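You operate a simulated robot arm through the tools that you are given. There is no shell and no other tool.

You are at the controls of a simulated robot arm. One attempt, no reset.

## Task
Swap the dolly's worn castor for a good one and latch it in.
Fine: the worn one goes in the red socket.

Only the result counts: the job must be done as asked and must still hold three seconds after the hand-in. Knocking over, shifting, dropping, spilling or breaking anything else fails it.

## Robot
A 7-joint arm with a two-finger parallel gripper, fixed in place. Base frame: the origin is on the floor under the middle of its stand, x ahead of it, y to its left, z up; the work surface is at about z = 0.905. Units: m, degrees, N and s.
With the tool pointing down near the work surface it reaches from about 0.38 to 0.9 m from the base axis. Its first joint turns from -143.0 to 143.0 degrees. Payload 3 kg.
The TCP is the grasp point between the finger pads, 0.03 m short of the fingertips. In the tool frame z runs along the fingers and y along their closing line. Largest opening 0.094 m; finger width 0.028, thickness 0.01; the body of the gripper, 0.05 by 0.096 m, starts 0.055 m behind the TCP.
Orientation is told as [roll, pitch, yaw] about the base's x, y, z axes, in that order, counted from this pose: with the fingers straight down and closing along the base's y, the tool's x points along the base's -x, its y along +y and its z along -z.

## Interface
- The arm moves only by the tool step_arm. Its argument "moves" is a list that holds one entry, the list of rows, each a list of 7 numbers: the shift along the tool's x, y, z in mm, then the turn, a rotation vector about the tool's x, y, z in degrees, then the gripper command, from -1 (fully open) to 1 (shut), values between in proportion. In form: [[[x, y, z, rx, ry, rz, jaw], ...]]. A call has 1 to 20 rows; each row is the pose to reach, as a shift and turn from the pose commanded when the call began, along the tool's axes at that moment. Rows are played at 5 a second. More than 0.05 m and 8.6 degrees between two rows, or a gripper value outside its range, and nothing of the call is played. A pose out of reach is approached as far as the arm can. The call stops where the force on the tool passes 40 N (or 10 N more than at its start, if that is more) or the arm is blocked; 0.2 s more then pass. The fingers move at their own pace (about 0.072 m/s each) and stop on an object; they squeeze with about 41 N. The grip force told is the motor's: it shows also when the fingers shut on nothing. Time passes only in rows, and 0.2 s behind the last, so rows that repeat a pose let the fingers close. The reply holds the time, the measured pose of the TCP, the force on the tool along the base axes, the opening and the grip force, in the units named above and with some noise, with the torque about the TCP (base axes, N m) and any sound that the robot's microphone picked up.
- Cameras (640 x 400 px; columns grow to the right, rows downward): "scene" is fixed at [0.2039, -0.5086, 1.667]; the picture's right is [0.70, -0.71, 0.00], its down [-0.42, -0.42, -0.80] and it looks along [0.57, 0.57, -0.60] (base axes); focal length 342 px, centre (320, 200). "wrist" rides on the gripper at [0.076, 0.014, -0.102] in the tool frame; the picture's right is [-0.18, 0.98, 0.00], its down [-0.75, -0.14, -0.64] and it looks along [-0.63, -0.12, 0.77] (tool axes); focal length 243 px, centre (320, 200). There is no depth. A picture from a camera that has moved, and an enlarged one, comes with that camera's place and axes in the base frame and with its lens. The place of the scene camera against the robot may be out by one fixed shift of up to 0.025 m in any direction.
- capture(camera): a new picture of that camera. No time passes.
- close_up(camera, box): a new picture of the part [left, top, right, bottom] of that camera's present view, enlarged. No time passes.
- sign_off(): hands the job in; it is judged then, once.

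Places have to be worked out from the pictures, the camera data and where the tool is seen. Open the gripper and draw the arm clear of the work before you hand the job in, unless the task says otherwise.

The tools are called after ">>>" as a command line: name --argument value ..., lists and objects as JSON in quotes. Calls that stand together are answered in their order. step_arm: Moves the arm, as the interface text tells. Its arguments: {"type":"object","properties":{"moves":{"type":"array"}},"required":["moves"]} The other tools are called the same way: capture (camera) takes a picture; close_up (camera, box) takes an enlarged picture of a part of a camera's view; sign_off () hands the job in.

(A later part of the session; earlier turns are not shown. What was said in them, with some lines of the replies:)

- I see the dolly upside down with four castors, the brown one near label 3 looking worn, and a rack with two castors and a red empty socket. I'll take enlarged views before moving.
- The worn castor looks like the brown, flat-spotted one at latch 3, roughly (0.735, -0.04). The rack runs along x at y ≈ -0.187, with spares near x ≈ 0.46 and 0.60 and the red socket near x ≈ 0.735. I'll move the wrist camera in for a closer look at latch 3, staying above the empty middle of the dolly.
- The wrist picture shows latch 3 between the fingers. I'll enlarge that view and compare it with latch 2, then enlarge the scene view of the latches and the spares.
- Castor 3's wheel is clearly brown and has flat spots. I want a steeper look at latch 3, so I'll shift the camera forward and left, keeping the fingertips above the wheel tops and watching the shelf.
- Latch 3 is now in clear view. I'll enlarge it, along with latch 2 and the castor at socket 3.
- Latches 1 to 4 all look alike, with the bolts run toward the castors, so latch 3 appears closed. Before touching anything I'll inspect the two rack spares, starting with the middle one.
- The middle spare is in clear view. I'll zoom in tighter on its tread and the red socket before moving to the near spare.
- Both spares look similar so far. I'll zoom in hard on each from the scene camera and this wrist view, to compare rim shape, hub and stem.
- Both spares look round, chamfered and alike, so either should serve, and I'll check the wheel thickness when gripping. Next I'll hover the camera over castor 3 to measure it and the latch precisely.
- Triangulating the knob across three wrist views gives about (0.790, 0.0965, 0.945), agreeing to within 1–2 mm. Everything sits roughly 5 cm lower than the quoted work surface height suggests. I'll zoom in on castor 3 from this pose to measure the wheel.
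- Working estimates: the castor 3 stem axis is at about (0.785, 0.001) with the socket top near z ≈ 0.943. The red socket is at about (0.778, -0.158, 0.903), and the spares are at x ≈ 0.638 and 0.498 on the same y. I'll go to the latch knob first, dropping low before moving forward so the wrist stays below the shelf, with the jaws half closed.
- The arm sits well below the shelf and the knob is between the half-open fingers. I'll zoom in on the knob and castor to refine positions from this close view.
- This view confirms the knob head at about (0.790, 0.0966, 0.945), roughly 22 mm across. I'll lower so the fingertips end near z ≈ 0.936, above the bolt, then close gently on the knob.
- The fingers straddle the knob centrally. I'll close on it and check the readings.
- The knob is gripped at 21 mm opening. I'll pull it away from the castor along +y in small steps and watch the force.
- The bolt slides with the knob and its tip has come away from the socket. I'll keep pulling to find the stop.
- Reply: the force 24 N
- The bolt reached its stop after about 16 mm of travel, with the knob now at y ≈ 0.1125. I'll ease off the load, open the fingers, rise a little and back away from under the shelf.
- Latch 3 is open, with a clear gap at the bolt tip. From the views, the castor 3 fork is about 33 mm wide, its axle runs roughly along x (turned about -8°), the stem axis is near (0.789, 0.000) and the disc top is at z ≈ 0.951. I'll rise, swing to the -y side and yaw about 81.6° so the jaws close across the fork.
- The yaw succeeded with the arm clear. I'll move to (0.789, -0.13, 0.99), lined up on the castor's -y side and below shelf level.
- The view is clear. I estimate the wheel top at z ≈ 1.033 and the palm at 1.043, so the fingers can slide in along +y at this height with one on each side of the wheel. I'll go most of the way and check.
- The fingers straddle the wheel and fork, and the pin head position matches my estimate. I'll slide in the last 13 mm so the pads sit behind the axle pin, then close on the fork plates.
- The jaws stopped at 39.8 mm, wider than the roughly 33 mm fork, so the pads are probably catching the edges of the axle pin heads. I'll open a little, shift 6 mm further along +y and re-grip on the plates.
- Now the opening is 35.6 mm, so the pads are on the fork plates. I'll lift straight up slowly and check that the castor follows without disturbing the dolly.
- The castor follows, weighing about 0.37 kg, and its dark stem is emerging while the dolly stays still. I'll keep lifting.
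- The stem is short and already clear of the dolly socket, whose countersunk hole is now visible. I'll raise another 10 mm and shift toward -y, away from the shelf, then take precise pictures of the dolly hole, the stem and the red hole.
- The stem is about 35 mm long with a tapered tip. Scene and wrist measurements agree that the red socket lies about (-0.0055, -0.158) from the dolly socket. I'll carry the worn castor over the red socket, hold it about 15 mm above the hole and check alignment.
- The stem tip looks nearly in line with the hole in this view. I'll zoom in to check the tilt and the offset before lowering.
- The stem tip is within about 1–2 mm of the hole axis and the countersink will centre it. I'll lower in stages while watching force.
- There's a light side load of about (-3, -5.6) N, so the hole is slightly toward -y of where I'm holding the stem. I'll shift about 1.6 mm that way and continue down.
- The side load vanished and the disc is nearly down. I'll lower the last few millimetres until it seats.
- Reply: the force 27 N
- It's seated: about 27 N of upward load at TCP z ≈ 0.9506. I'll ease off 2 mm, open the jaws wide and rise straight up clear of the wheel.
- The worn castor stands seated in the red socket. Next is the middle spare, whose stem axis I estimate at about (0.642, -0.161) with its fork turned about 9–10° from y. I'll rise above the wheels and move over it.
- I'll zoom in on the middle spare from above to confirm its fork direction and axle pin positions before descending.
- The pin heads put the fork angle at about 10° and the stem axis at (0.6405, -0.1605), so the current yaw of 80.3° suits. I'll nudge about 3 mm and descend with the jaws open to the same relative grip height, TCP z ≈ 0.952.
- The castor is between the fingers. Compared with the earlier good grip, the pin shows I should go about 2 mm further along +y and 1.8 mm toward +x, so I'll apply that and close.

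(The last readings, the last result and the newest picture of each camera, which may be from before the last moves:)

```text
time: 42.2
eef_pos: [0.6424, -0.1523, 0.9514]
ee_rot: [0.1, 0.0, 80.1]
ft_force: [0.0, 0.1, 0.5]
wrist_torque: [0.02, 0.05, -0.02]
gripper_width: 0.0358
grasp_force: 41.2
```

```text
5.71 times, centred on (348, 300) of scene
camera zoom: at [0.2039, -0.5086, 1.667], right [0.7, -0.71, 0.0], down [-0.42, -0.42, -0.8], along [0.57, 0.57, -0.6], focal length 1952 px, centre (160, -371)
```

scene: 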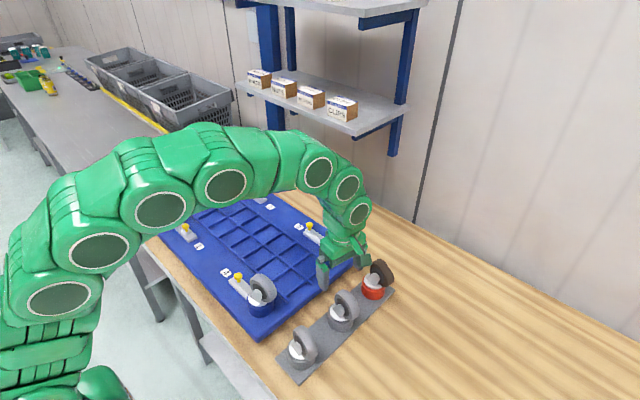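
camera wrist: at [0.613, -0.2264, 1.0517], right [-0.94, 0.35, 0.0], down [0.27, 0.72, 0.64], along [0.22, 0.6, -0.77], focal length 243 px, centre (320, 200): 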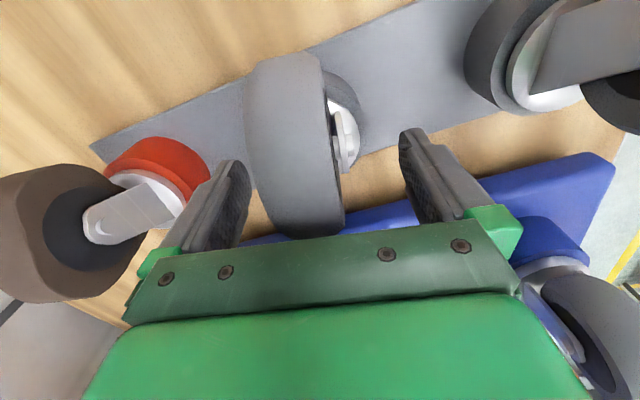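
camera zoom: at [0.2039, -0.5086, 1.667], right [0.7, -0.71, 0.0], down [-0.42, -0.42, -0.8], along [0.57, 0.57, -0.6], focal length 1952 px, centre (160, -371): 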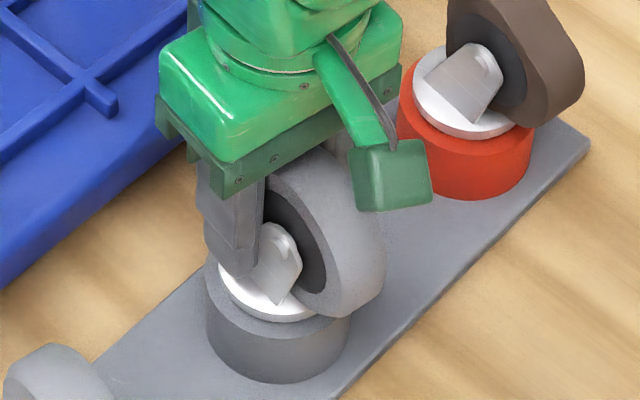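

The grip is good at 35.8 mm, matching the worn castor's fork. I'll lift straight up and inspect the stem and wheel.

>>> step_arm --moves '[[[0, 0, -3, 0, 0, 0, 0.6], [0, 0, -7, 0, 0, 0, 0.6], [0, 0, -12, 0, 0, 0, 0.6], [0, 0, -20, 0, 0, 0, 0.6], [0, 0, -30, 0, 0, 0, 0.6], [0, 0, -40, 0, 0, 0, 0.6], [0, 0, -50, 0, 0, 0, 0.6], [0, 0, -60, 0, 0, 0, 0.6]]]'

>>> close_up --camera "scene" --box '[300, 245, 396, 315]'

>>> capture --camera "scene"

>>> capture --camera "wrist"

```text
time: 44.0
eef_pos: [0.6426, -0.154, 1.0118]
ee_rot: [0.1, -0.1, 80.3]
ft_force: [0.2, 0.8, -5.2]
wrist_torque: [0.1, -0.03, 0.03]
gripper_width: 0.0356
grasp_force: 41.2
```

```text
5.71 times, centred on (348, 280) of scene
camera zoom: at [0.2039, -0.5086, 1.667], right [0.7, -0.71, 0.0], down [-0.42, -0.42, -0.8], along [0.57, 0.57, -0.6], focal length 1952 px, centre (160, -257)
```

zoom: 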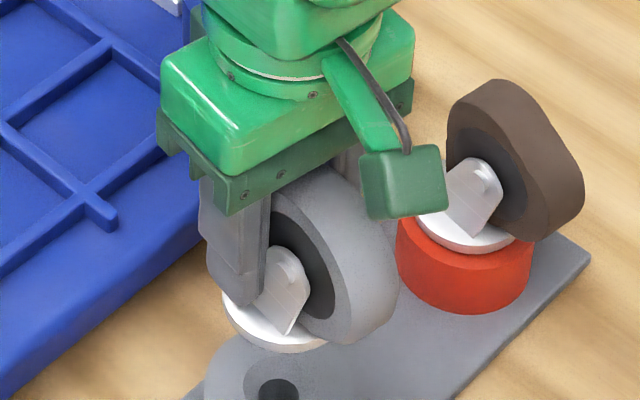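

```text
taken
```

scene: 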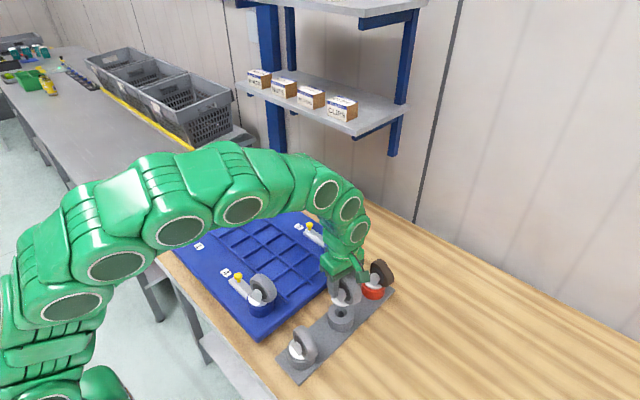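

```text
taken
camera wrist: at [0.6157, -0.2254, 1.1134], right [-0.94, 0.35, 0.0], down [0.27, 0.72, 0.64], along [0.22, 0.6, -0.77], focal length 243 px, centre (320, 200)
```

wrist: 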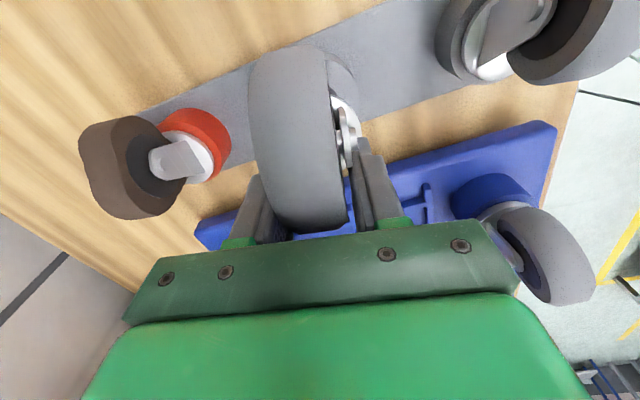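

The good castor is lifted clean, at about 0.5 kg. I'll carry it over the dolly, going +y first and then +x so it stays clear of the worn castor and the shelf, and hold it above socket 3.

>>> step_arm --moves '[[[-20, 2, -12, 0, 0, 0, 0.6], [-50, 5.3, -23, 0, 0, 0, 0.6], [-85, 9, -24, 0, 0, 0, 0.6], [-122.6, 13, -24, 0, 0, 0, 0.6], [-133.4, -20.2, -24, 0, 0, 0, 0.6], [-144.1, -53.4, -24, 0, 0, 0, 0.6], [-154.9, -86.6, -25, 0, 0, 0, 0.6], [-165.6, -119.7, -25, 0, 0, 0, 0.6], [-174, -118, -25, 0, 0, 0, 0.6], [-182.3, -116.8, -25, 0, 0, 0, 0.6], [-182.3, -116.8, -25, 0, 0, 0, 0.6]]]'

>>> close_up --camera "scene" --box '[300, 190, 396, 250]'

>>> capture --camera "scene"

>>> capture --camera "wrist"

```text
time: 46.4
eef_pos: [0.7883, 0.0083, 1.0366]
ee_rot: [0.0, 0.0, 80.1]
ft_force: [-0.4, 0.2, -5.1]
wrist_torque: [0.08, -0.03, 0.02]
gripper_width: 0.0354
grasp_force: 40.9
```

```text
6.67 times, centred on (348, 220) of scene
camera zoom: at [0.2039, -0.5086, 1.667], right [0.7, -0.71, 0.0], down [-0.42, -0.42, -0.8], along [0.57, 0.57, -0.6], focal length 2278 px, centre (133, 67)
```

zoom: 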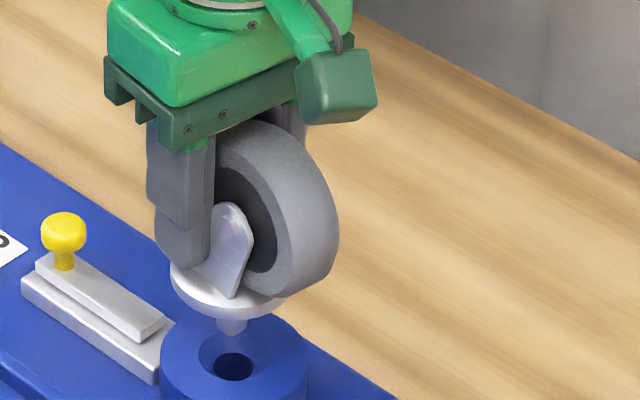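

```text
taken
```

scene: 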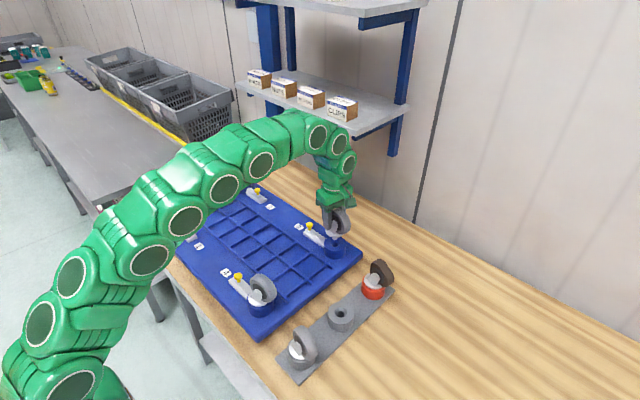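

```text
taken
camera wrist: at [0.7624, -0.0649, 1.1381], right [-0.94, 0.35, 0.0], down [0.27, 0.72, 0.64], along [0.22, 0.6, -0.77], focal length 243 px, centre (320, 200)
```

wrist: 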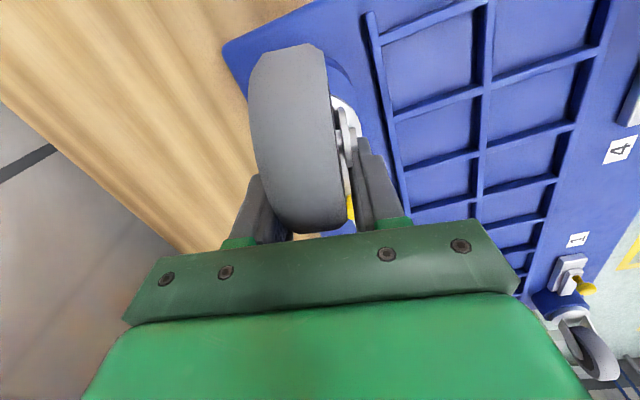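

The alignment matches the view from when the worn castor was pulled out, with the stem directly above the hole. I'll lower in stages, checking side forces.

>>> step_arm --moves '[[[0, 0, 6, 0, 0, 0, 0.6], [0, 0, 12, 0, 0, 0, 0.6], [0, 0, 18, 0, 0, 0, 0.6], [0, 0, 22, 0, 0, 0, 0.6], [0, 0, 26, 0, 0, 0, 0.6], [0, 0, 29, 0, 0, 0, 0.6]]]'

>>> close_up --camera "scene" --box '[300, 190, 396, 250]'

```text
time: 47.8
eef_pos: [0.7871, 0.0069, 1.0087]
ee_rot: [-0.1, 0.0, 80.2]
ft_force: [1.3, 1.2, -2.3]
wrist_torque: [0.14, -0.05, 0.03]
gripper_width: 0.0356
grasp_force: 40.8
```

```text
6.67 times, centred on (348, 220) of scene
camera zoom: at [0.2039, -0.5086, 1.667], right [0.7, -0.71, 0.0], down [-0.42, -0.42, -0.8], along [0.57, 0.57, -0.6], focal length 2278 px, centre (133, 67)
```

zoom: 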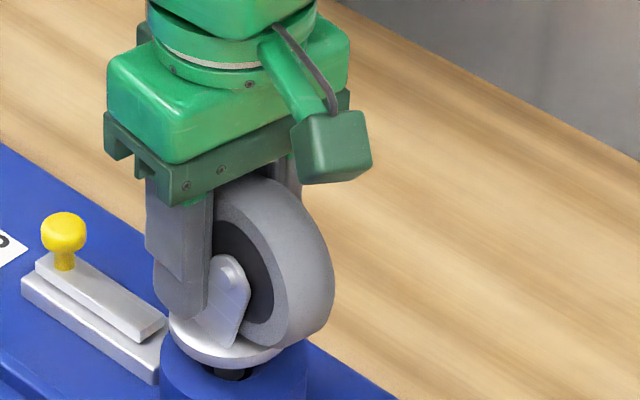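

Forces are light at about (1.3, 1.2) N and the stem is entering. I'll nudge half a millimetre and keep lowering.

>>> step_arm --moves '[[[-0.5, -0.3, 3, 0, 0, 0, 0.6], [-0.5, -0.3, 6, 0, 0, 0, 0.6], [-0.5, -0.3, 9, 0, 0, 0, 0.6], [-0.5, -0.3, 12, 0, 0, 0, 0.6], [-0.5, -0.3, 15, 0, 0, 0, 0.6]]]'

>>> close_up --camera "scene" --box '[300, 190, 396, 250]'

```text
time: 49.0
eef_pos: [0.7901, 0.0077, 0.9949]
ee_rot: [-0.1, -0.1, 80.2]
ft_force: [0.2, 0.0, -3.8]
wrist_torque: [0.09, 0.02, -0.01]
gripper_width: 0.0356
grasp_force: 40.6
```

```text
6.67 times, centred on (348, 220) of scene
camera zoom: at [0.2039, -0.5086, 1.667], right [0.7, -0.71, 0.0], down [-0.42, -0.42, -0.8], along [0.57, 0.57, -0.6], focal length 2278 px, centre (133, 67)
```

zoom: 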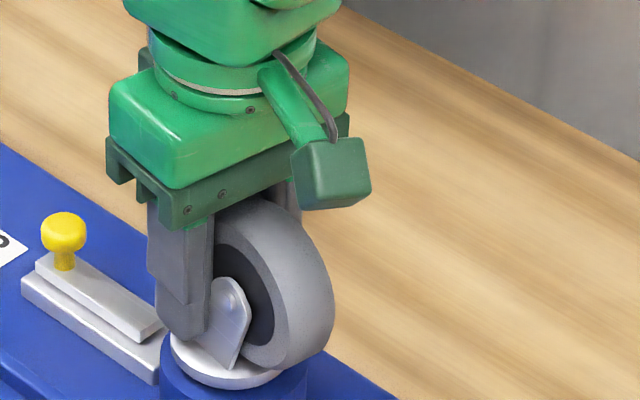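

The castor is sliding in freely with no side load. I'll lower the last few millimetres until it seats on the socket.

>>> step_arm --moves '[[[0, 0, 2, 0, 0, 0, 0.6], [0, 0, 4, 0, 0, 0, 0.6], [0, 0, 6, 0, 0, 0, 0.6], [0, 0, 7.5, 0, 0, 0, 0.6], [0, 0, 8.5, 0, 0, 0, 0.6]]]'

>>> close_up --camera "scene" --box '[300, 190, 396, 250]'

>>> close_up --camera "scene" --box '[310, 220, 358, 260]'

```text
time: 50.2
eef_pos: [0.7897, 0.0079, 0.9878]
ee_rot: [-0.3, 0.0, 80.2]
ft_force: [-2.4, -0.1, 25.3]
wrist_torque: [0.0, 0.2, -0.08]
gripper_width: 0.0356
grasp_force: 41.2
```

```text
6.67 times, centred on (348, 220) of scene
camera zoom: at [0.2039, -0.5086, 1.667], right [0.7, -0.71, 0.0], down [-0.42, -0.42, -0.8], along [0.57, 0.57, -0.6], focal length 2278 px, centre (133, 67)
```

zoom: 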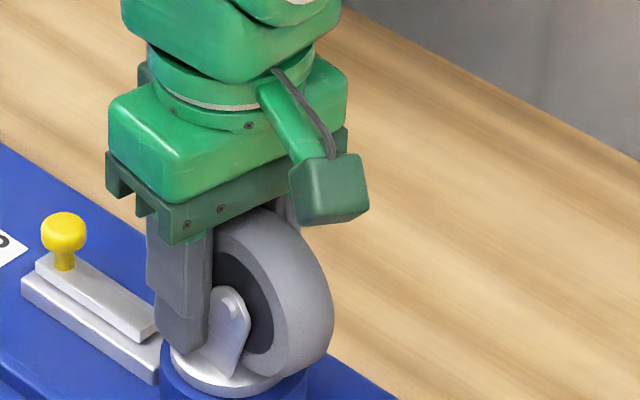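

```text
10.00 times, centred on (334, 240) of scene
camera zoom: at [0.2039, -0.5086, 1.667], right [0.7, -0.71, 0.0], down [-0.42, -0.42, -0.8], along [0.57, 0.57, -0.6], focal length 3417 px, centre (180, -200)
```

zoom: 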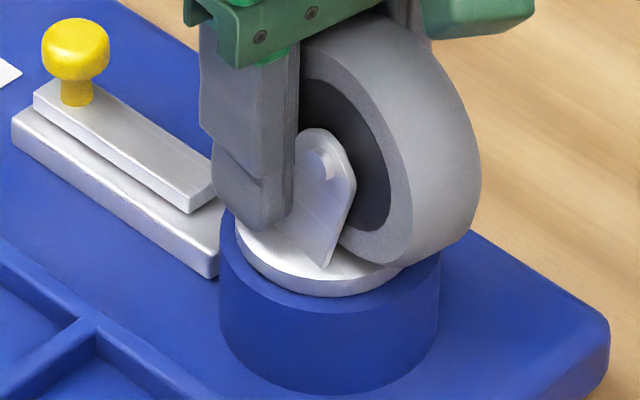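

The castor is seated, at about 25 N of upward load and the same height as the original. I'll unload, open the jaws fully, and back out along -y at this height as I came in.

>>> step_arm --moves '[[[0, 0, -2.2, 0, 0, 0, 0.6], [0, 0, -2.2, 0, 0, 0, 0.3], [0, 0, -2.2, 0, 0, 0, -0.2], [0, 0, -2.2, 0, 0, 0, -0.6], [0, 0, -2.2, 0, 0, 0, -1], [0, 0, -2.2, 0, 0, 0, -1], [0, 0, -2.2, 0, 0, 0, -1]]]'

>>> close_up --camera "scene" --box '[300, 190, 396, 250]'

>>> close_up --camera "wrist" --box '[220, 60, 420, 245]'

```text
time: 51.8
eef_pos: [0.7887, 0.0069, 0.9867]
ee_rot: [0.0, 0.0, 80.1]
ft_force: [0.0, -0.6, 0.1]
wrist_torque: [-0.01, 0.0, 0.02]
gripper_width: 0.0938
grasp_force: 0.1
```

```text
6.67 times, centred on (348, 220) of scene
camera zoom: at [0.2039, -0.5086, 1.667], right [0.7, -0.71, 0.0], down [-0.42, -0.42, -0.8], along [0.57, 0.57, -0.6], focal length 2278 px, centre (133, 67)
```

zoom: 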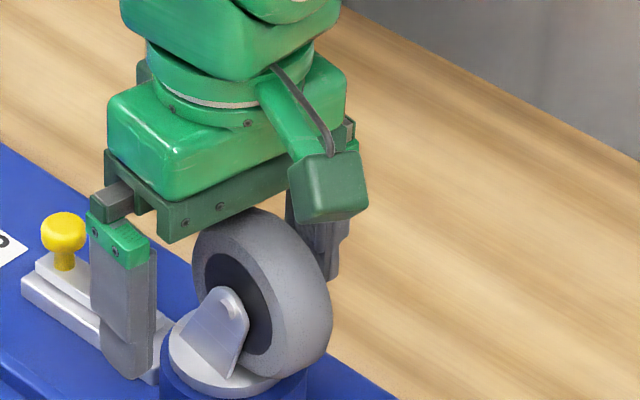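

```text
2.16 times, centred on (320, 152) of wrist
camera zoom: at [0.7623, -0.0644, 1.089], right [-0.94, 0.35, 0.0], down [0.27, 0.72, 0.64], along [0.22, 0.6, -0.77], focal length 525 px, centre (320, 303)
```

zoom: 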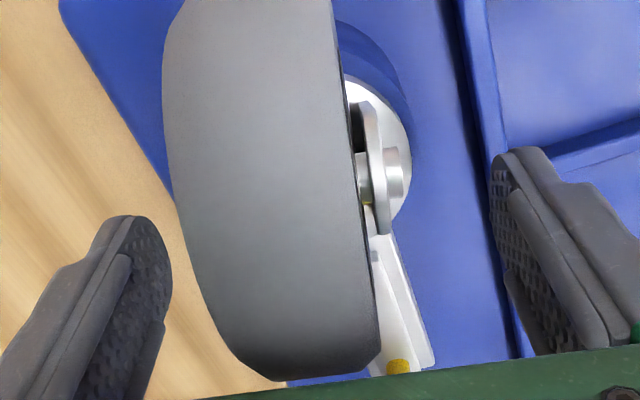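

The castor stands upright and seated on its own. I'll back out along -y, rise, and move back over clear space before rotating the wrist for the latch.

>>> step_arm --moves '[[[20, -3.4, -1, 0, 0, 0, -1], [45, -7.7, -3, 0, 0, 0, -1], [70, -12, -3, 0, 0, 0, -1], [95.6, -16.5, -3, 0, 0, 0, -1], [95.6, -16.5, -35, 0, 0, 0, -1], [95.6, -16.5, -68, 0, 0, 0, -1], [95.6, -16.5, -98, 0, 0, 0, -1], [101, 15.5, -98, 0, 0, 0, -1], [106.6, 47.5, -98, 0, 0, 0, -1], [112, 79.6, -98, 0, 0, 0, -1], [117.7, 111.6, -98, 0, 0, 0, -1]]]'

>>> capture --camera "scene"

>>> close_up --camera "scene" --box '[290, 205, 370, 260]'

```text
time: 54.2
eef_pos: [0.6567, -0.0868, 1.0834]
ee_rot: [0.0, 0.0, 80.2]
ft_force: [-0.1, -0.4, 0.0]
wrist_torque: [0.0, 0.05, 0.02]
gripper_width: 0.0938
grasp_force: 0.2
```

```text
taken
```

scene: 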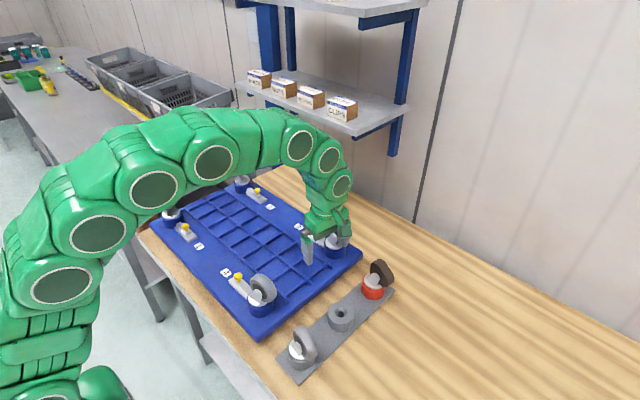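

```text
7.27 times, centred on (330, 232) of scene
camera zoom: at [0.2039, -0.5086, 1.667], right [0.7, -0.71, 0.0], down [-0.42, -0.42, -0.8], along [0.57, 0.57, -0.6], focal length 2485 px, centre (247, -36)
```

zoom: 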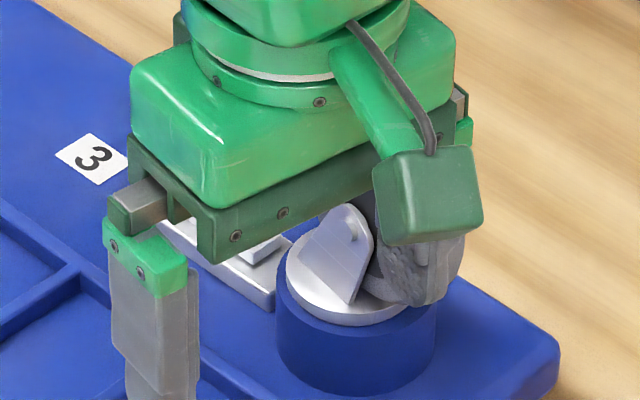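

I'll rotate the wrist back to yaw 0 while moving over the dolly to line up with the latch knob.

>>> step_arm --moves '[[[-19.6, 3.4, 0, 0, 0, 8, -1], [-39.2, 6.8, 0, 0, 0, 16, -1], [-58.8, 10.2, 0, 0, 0, 24, -1], [-78.4, 13.6, 0, 0, 0, 32, -0.6], [-98, 17, 0, 0, 0, 40, -0.3], [-117.7, 20.3, 0, 0, 0, 48, -0.05], [-137.3, 23.7, 0, 0, 0, 56, -0.05], [-156.9, 27.1, 0, 0, 0, 64, -0.05], [-176.5, 30.5, 0, 0, 0, 72, -0.05], [-196.1, 33.9, 0, 0, 0, 80, -0.05], [-202.9, -5.5, 20, 0, 0, 80.2, -0.05], [-202.9, -5.5, 20, 0, 0, 80.2, -0.05]]]'

>>> capture --camera "wrist"

>>> close_up --camera "scene" --box '[290, 205, 370, 260]'

```text
time: 56.8
eef_pos: [0.6977, 0.1116, 1.0663]
ee_rot: [0.0, -0.1, -0.1]
ft_force: [-0.2, -0.5, 0.3]
wrist_torque: [0.0, -0.02, 0.02]
gripper_width: 0.0492
grasp_force: 0.1
```

```text
taken
camera wrist: at [0.6227, 0.1259, 1.1672], right [0.19, 0.98, 0.0], down [0.75, -0.14, 0.64], along [0.63, -0.12, -0.77], focal length 243 px, centre (320, 200)
```

wrist: 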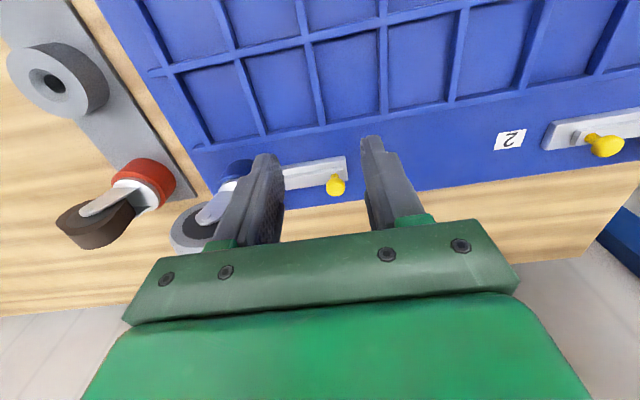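

```text
7.27 times, centred on (330, 232) of scene
camera zoom: at [0.2039, -0.5086, 1.667], right [0.7, -0.71, 0.0], down [-0.42, -0.42, -0.8], along [0.57, 0.57, -0.6], focal length 2485 px, centre (247, -36)
```

zoom: 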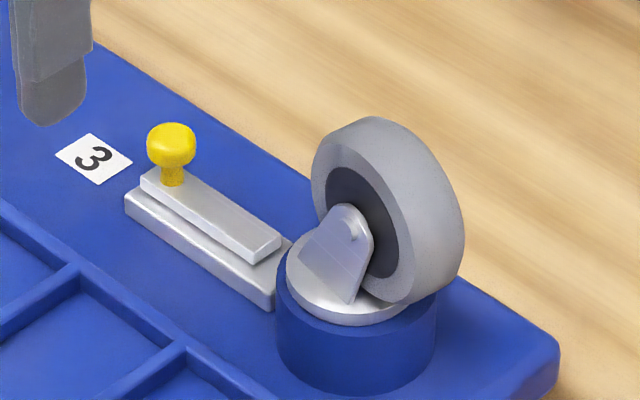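

The new castor sits flush on the socket. The knob is at about (0.789, 0.113), so I'll drop low, move forward under the shelf and lower so the fingers straddle it.

>>> step_arm --moves '[[[-5, 1, 30, 0, 0, 0, -0.05], [-15, 1.5, 60, 0, 0, 0, -0.05], [-28, 1.5, 66, 0, 0, 0, -0.05], [-50, 1.5, 66, 0, 0, 0, -0.05], [-75, 1.5, 66, 0, 0, 0, -0.05], [-92, 1.5, 66, 0, 0, 0, -0.05], [-92, 1.5, 82, 0, 0, 0, -0.05], [-92, 1.5, 99, 0, 0, 0, -0.05], [-92, 1.5, 99, 0, 0, 0, -0.05]]]'

>>> close_up --camera "wrist" --box '[236, 100, 396, 200]'

>>> close_up --camera "scene" --box '[290, 205, 370, 260]'

```text
time: 58.8
eef_pos: [0.7907, 0.1115, 0.9659]
ee_rot: [0.0, 0.0, 0.0]
ft_force: [0.1, -0.3, 0.6]
wrist_torque: [0.02, 0.0, 0.01]
gripper_width: 0.0495
grasp_force: 0.0
```

```text
4.00 times, centred on (316, 150) of wrist
camera zoom: at [0.7159, 0.1257, 1.068], right [0.18, 0.98, 0.0], down [0.75, -0.14, 0.64], along [0.63, -0.12, -0.77], focal length 970 px, centre (336, 400)
```

zoom: 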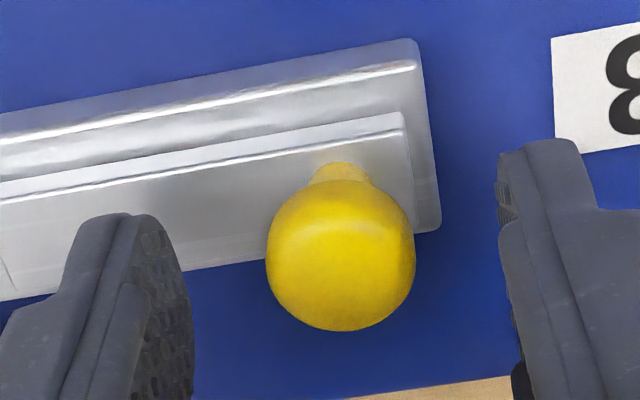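

```text
7.27 times, centred on (330, 232) of scene
camera zoom: at [0.2039, -0.5086, 1.667], right [0.7, -0.71, 0.0], down [-0.42, -0.42, -0.8], along [0.57, 0.57, -0.6], focal length 2485 px, centre (247, -36)
```

zoom: 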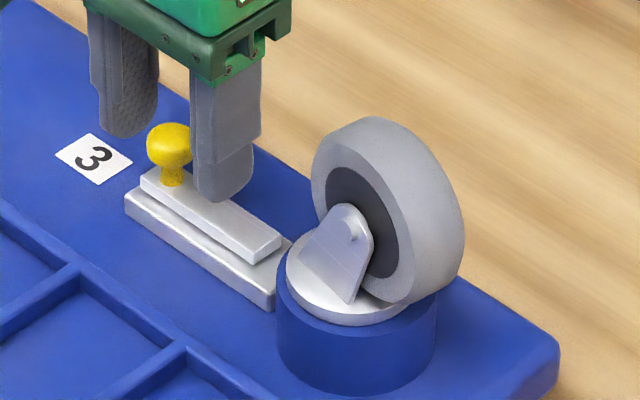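

The fingers straddle the knob. I'll close on it and slide the bolt toward the castor along -y in small steps.

>>> step_arm --moves '[[[0, 0, 0, 0, 0, 0, 0.4], [0, 0, 0, 0, 0, 0, 0.7], [0, 0, 0, 0, 0, 0, 0.7], [0, 0, 0, 0, 0, 0, 0.7], [0, -2, 0, 0, 0, 0, 0.7], [0, -4, 0, 0, 0, 0, 0.7], [0, -6, 0, 0, 0, 0, 0.7], [0, -8, 0, 0, 0, 0, 0.7], [0, -10, 0, 0, 0, 0, 0.7]]]'

>>> close_up --camera "wrist" --box '[236, 100, 396, 200]'

>>> close_up --camera "scene" --box '[290, 205, 370, 260]'

```text
time: 60.8
eef_pos: [0.7913, 0.1015, 0.967]
ee_rot: [0.0, 0.0, 0.0]
ft_force: [18.5, 0.1, 0.7]
wrist_torque: [0.04, -0.5, -0.01]
gripper_width: 0.0208
grasp_force: 45.4
```

```text
4.00 times, centred on (316, 150) of wrist
camera zoom: at [0.7158, 0.1159, 1.0681], right [0.18, 0.98, 0.0], down [0.75, -0.14, 0.64], along [0.63, -0.12, -0.77], focal length 970 px, centre (336, 400)
```

zoom: 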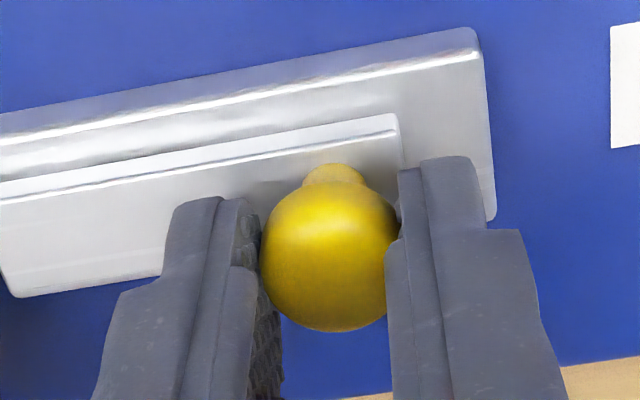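

```text
7.27 times, centred on (330, 232) of scene
camera zoom: at [0.2039, -0.5086, 1.667], right [0.7, -0.71, 0.0], down [-0.42, -0.42, -0.8], along [0.57, 0.57, -0.6], focal length 2485 px, centre (247, -36)
```

zoom: 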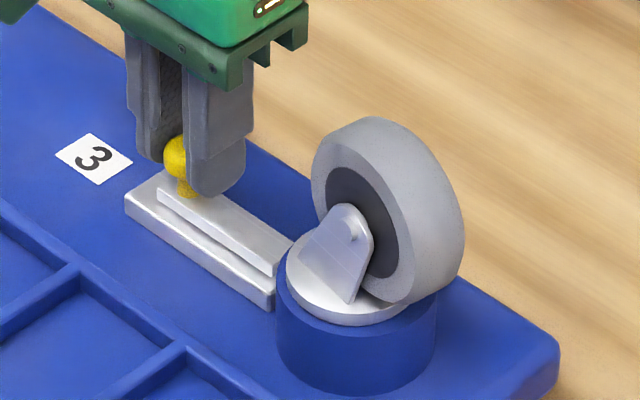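

The bolt moved 10 mm but there's an 18 N side load along +x, so I'm dragging slightly off its line. I'll shift 1.8 mm toward +x to relieve that, then finish sliding.

>>> step_arm --moves '[[[-0.9, 0, 0, 0, 0, 0, 0.7], [-1.8, 0, 0, 0, 0, 0, 0.7], [-1.8, -1, 0, 0, 0, 0, 0.7], [-1.8, -2, 0, 0, 0, 0, 0.7], [-1.8, -3, 0, 0, 0, 0, 0.7]]]'

>>> close_up --camera "scene" --box '[290, 205, 370, 260]'

```text
time: 62.0
eef_pos: [0.7924, 0.0973, 0.9665]
ee_rot: [0.0, 0.1, 0.0]
ft_force: [-23.5, -1.4, 9.8]
wrist_torque: [-0.06, 1.05, -0.03]
gripper_width: 0.0205
grasp_force: 45.3
```

```text
7.27 times, centred on (330, 232) of scene
camera zoom: at [0.2039, -0.5086, 1.667], right [0.7, -0.71, 0.0], down [-0.42, -0.42, -0.8], along [0.57, 0.57, -0.6], focal length 2485 px, centre (247, -36)
```

zoom: 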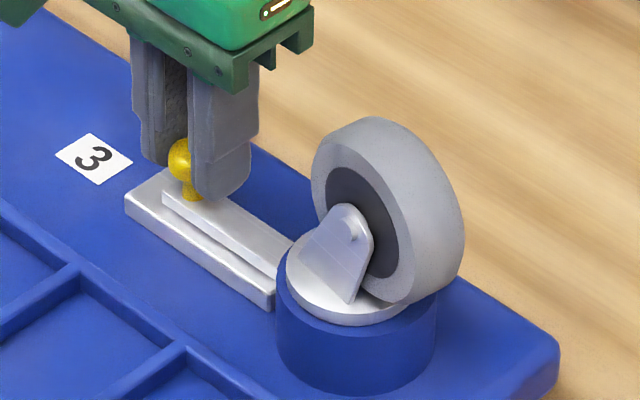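

That overcorrected: the stiffness is about 23 N/mm, so neutral is 1 mm back. I'll re-centre, then push the last couple of millimetres to the bolt's end position, which was at y ≈ 0.0966 originally.

>>> step_arm --moves '[[[1, 0, 0, 0, 0, 0, 0.7], [1, 0, 0, 0, 0, 0, 0.7], [1, -1, 0, 0, 0, 0, 0.7]]]'

>>> close_up --camera "scene" --box '[290, 205, 370, 260]'

```text
time: 62.8
eef_pos: [0.7911, 0.0971, 0.9656]
ee_rot: [0.0, -0.2, 0.1]
ft_force: [-1.6, -3.1, -6.5]
wrist_torque: [-0.04, -0.25, 0.03]
gripper_width: 0.0207
grasp_force: 45.4
```

```text
7.27 times, centred on (330, 232) of scene
camera zoom: at [0.2039, -0.5086, 1.667], right [0.7, -0.71, 0.0], down [-0.42, -0.42, -0.8], along [0.57, 0.57, -0.6], focal length 2485 px, centre (247, -36)
```

zoom: 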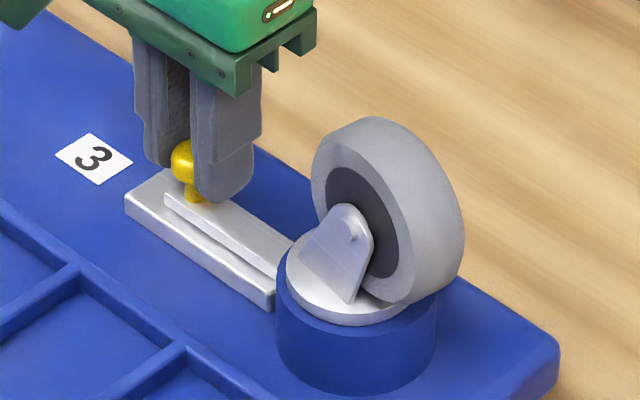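

The side load is gone. I'll push on in 0.7 mm steps until I feel the end stop.

>>> step_arm --moves '[[[0, -0.7, 0, 0, 0, 0, 0.7], [0, -1.4, 0, 0, 0, 0, 0.7], [0, -2.1, 0, 0, 0, 0, 0.7]]]'

>>> close_up --camera "wrist" --box '[236, 100, 396, 200]'

>>> close_up --camera "scene" --box '[290, 205, 370, 260]'

```text
time: 63.6
eef_pos: [0.7918, 0.0954, 0.9677]
ee_rot: [-0.1, -0.1, 0.0]
ft_force: [1.5, 7.1, 0.9]
wrist_torque: [0.11, 0.09, 0.0]
gripper_width: 0.0208
grasp_force: 44.4
```

```text
4.00 times, centred on (316, 150) of wrist
camera zoom: at [0.7159, 0.1103, 1.0679], right [0.18, 0.98, 0.0], down [0.75, -0.14, 0.64], along [0.63, -0.12, -0.77], focal length 970 px, centre (336, 400)
```

zoom: 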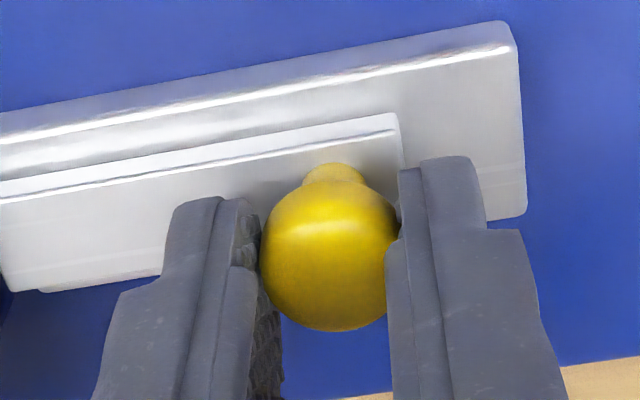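

```text
7.27 times, centred on (330, 232) of scene
camera zoom: at [0.2039, -0.5086, 1.667], right [0.7, -0.71, 0.0], down [-0.42, -0.42, -0.8], along [0.57, 0.57, -0.6], focal length 2485 px, centre (247, -36)
```

zoom: 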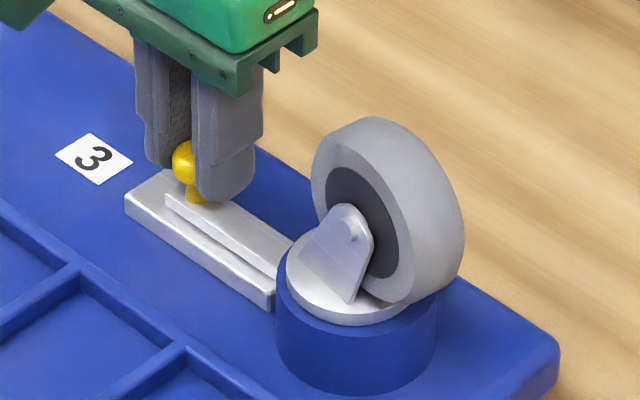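

A 7 N opposing reaction has appeared and the plate offset matches the original latched view. I'll give one more small push to confirm it's against the stop.

>>> step_arm --moves '[[[0, -0.6, 0, 0, 0, 0, 0.7], [0, -0.6, 0, 0, 0, 0, 0.7]]]'

```text
time: 64.2
eef_pos: [0.7918, 0.0961, 0.967]
ee_rot: [0.0, -0.1, 0.0]
ft_force: [12.6, 19.2, -0.7]
wrist_torque: [0.42, -0.66, -0.02]
gripper_width: 0.0205
grasp_force: 45.5
```

The reaction rose to 19 N with no further travel, so the bolt is fully home. I'll ease off, open the fingers, rise and back away.

>>> step_arm --moves '[[[-0.5, 0.8, 0, 0, 0, 0, 0.7], [-0.5, 0.8, 0, 0, 0, 0, 0.4], [-0.5, 0.8, 0, 0, 0, 0, 0.0], [-0.5, 0.8, 0, 0, 0, 0, -0.1], [-0.5, 0.8, 0, 0, 0, 0, -0.1], [-0.5, 0.8, -12, 0, 0, 0, -0.1], [-0.5, 0.8, -24, 0, 0, 0, -0.1], [-0.5, 0.8, -36, 0, 0, 0, -0.1], [20, 0.8, -36, 0, 0, 0, -0.1], [45, 0.8, -36, 0, 0, 0, -0.1], [75, 0.8, -36, 0, 0, 0, -0.1]]]'

>>> capture --camera "wrist"

>>> close_up --camera "scene" --box '[290, 205, 370, 260]'

>>> close_up --camera "wrist" --box '[200, 120, 400, 245]'

```text
time: 66.6
eef_pos: [0.7153, 0.0936, 1.0016]
ee_rot: [0.1, 0.1, 0.0]
ft_force: [-0.1, 0.3, -0.3]
wrist_torque: [0.04, 0.0, 0.03]
gripper_width: 0.0514
grasp_force: 0.0
```

```text
taken
camera wrist: at [0.6396, 0.1087, 1.1027], right [0.18, 0.98, 0.0], down [0.75, -0.14, 0.64], along [0.63, -0.12, -0.77], focal length 243 px, centre (320, 200)
```

wrist: 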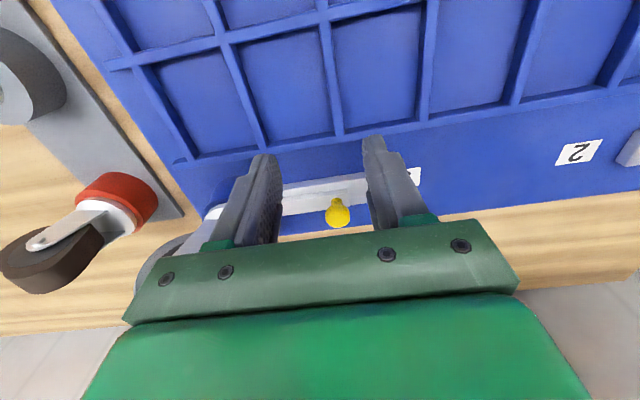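

```text
7.27 times, centred on (330, 232) of scene
camera zoom: at [0.2039, -0.5086, 1.667], right [0.7, -0.71, 0.0], down [-0.42, -0.42, -0.8], along [0.57, 0.57, -0.6], focal length 2485 px, centre (247, -36)
```

zoom: 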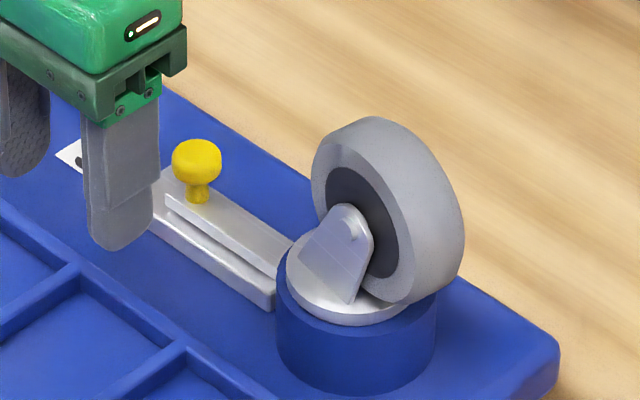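

```text
3.20 times, centred on (300, 182) of wrist
camera zoom: at [0.6396, 0.1087, 1.1027], right [0.18, 0.98, 0.0], down [0.75, -0.14, 0.64], along [0.63, -0.12, -0.77], focal length 776 px, centre (384, 256)
```

zoom: 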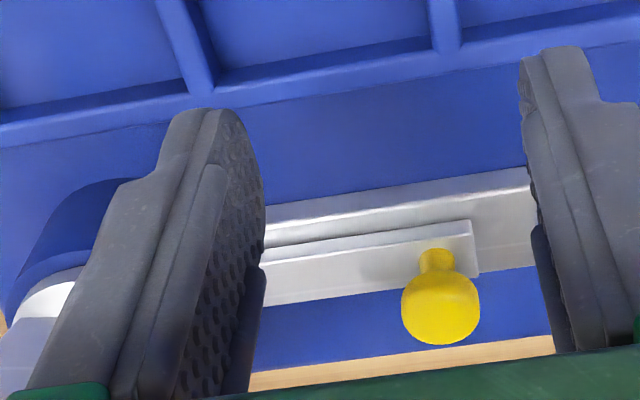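

The bolt is back at its original latched position against the socket. I'll open the gripper fully and draw the arm clear, up and back to near the start pose, then check everything.

>>> step_arm --moves '[[[20, 5, -30, 0, 0, 0, -0.3], [45, 15, -60, 0, 0, 0, -0.7], [75, 30, -90, 0, 0, 0, -1], [105, 50, -120, 0, 0, 0, -1], [130, 75, -150, 0, 0, 0, -1], [150, 105, -180, 0, 0, 0, -1], [170, 130, -210, 0, 0, 0, -1], [182, 160, -240, 0, 0, 0, -1], [182, 164, -256, 0, 0, 0, -1]]]'

>>> capture --camera "scene"

>>> close_up --camera "scene" --box '[290, 205, 370, 260]'

>>> close_up --camera "scene" --box '[335, 250, 415, 305]'

>>> close_up --camera "scene" --box '[260, 270, 420, 370]'

>>> close_up --camera "scene" --box '[260, 200, 420, 300]'

```text
time: 68.6
eef_pos: [0.5324, 0.2585, 1.2629]
ee_rot: [0.0, 0.0, 0.0]
ft_force: [-0.1, 0.4, 0.1]
wrist_torque: [0.01, -0.01, 0.0]
gripper_width: 0.0939
grasp_force: 0.0
```

```text
taken
```

scene: 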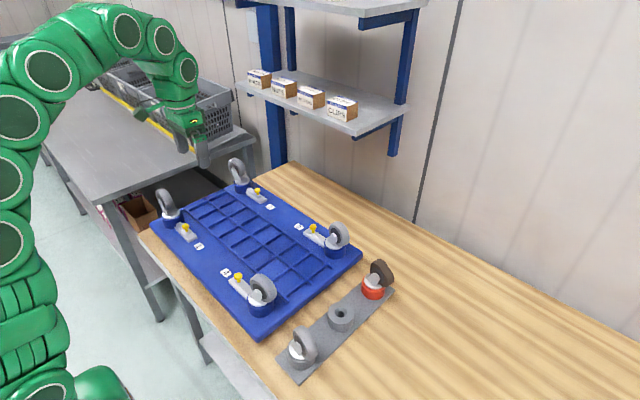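

```text
7.27 times, centred on (330, 232) of scene
camera zoom: at [0.2039, -0.5086, 1.667], right [0.7, -0.71, 0.0], down [-0.42, -0.42, -0.8], along [0.57, 0.57, -0.6], focal length 2485 px, centre (247, -36)
```

zoom: 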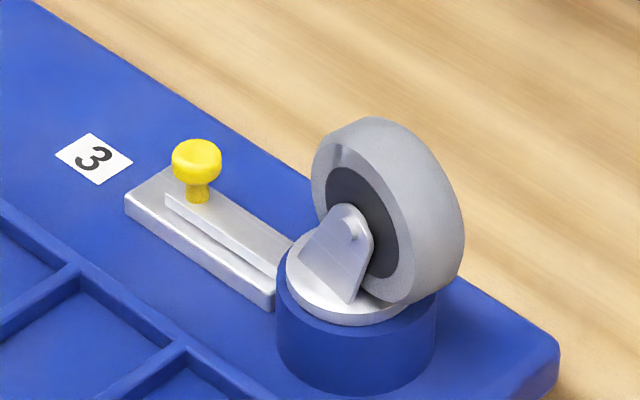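

```text
7.27 times, centred on (375, 278) of scene
camera zoom: at [0.2039, -0.5086, 1.667], right [0.7, -0.71, 0.0], down [-0.42, -0.42, -0.8], along [0.57, 0.57, -0.6], focal length 2485 px, centre (-80, -364)
```

zoom: 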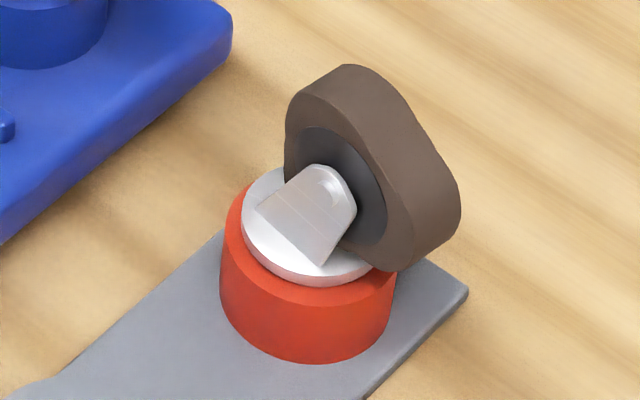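

```text
4.00 times, centred on (340, 320) of scene
camera zoom: at [0.2039, -0.5086, 1.667], right [0.7, -0.71, 0.0], down [-0.42, -0.42, -0.8], along [0.57, 0.57, -0.6], focal length 1367 px, centre (240, -280)
```

zoom: 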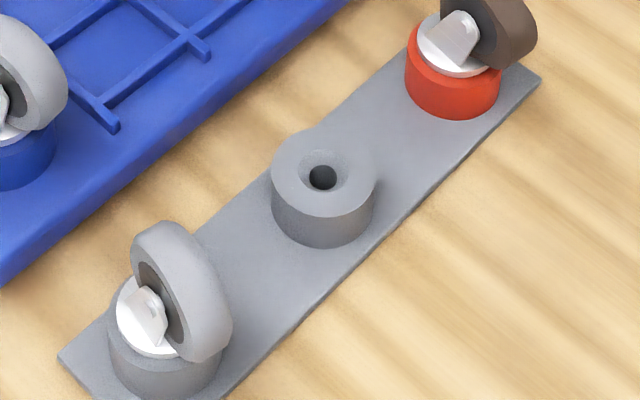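

```text
4.00 times, centred on (340, 250) of scene
camera zoom: at [0.2039, -0.5086, 1.667], right [0.7, -0.71, 0.0], down [-0.42, -0.42, -0.8], along [0.57, 0.57, -0.6], focal length 1367 px, centre (240, 0)
```

zoom: 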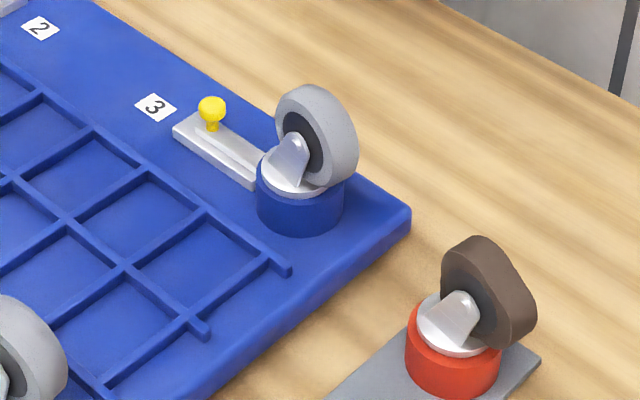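

Final views match what I wanted. The good grey castor is seated in socket 3 with the knob exactly where it was when latched. The worn castor is seated in the red socket, and the dolly, rack and other castors haven't moved. The gripper is open and the arm is clear, so I'll hand the job in.

>>> sign_off

```text
The job is handed in.
```

The swap is done and handed in. The judging result hasn't come back to me.

- **New castor:** the middle spare from the rack is seated in socket 3 of the dolly. Its latch bolt is pushed fully home, and the knob is back where it was before I started.
- **Worn castor:** the brown, flat-spotted one from socket 3 is seated in the red socket on the rack.
- **Everything else:** in the last pictures the dolly, rack and remaining castors look unmoved. The gripper is open and the arm is back near its starting pose.

The bolt dragged slightly off line while I was closing it, with side loads up to about 24 N. I re-centred and finished the slide, and it stopped firmly at its end position.
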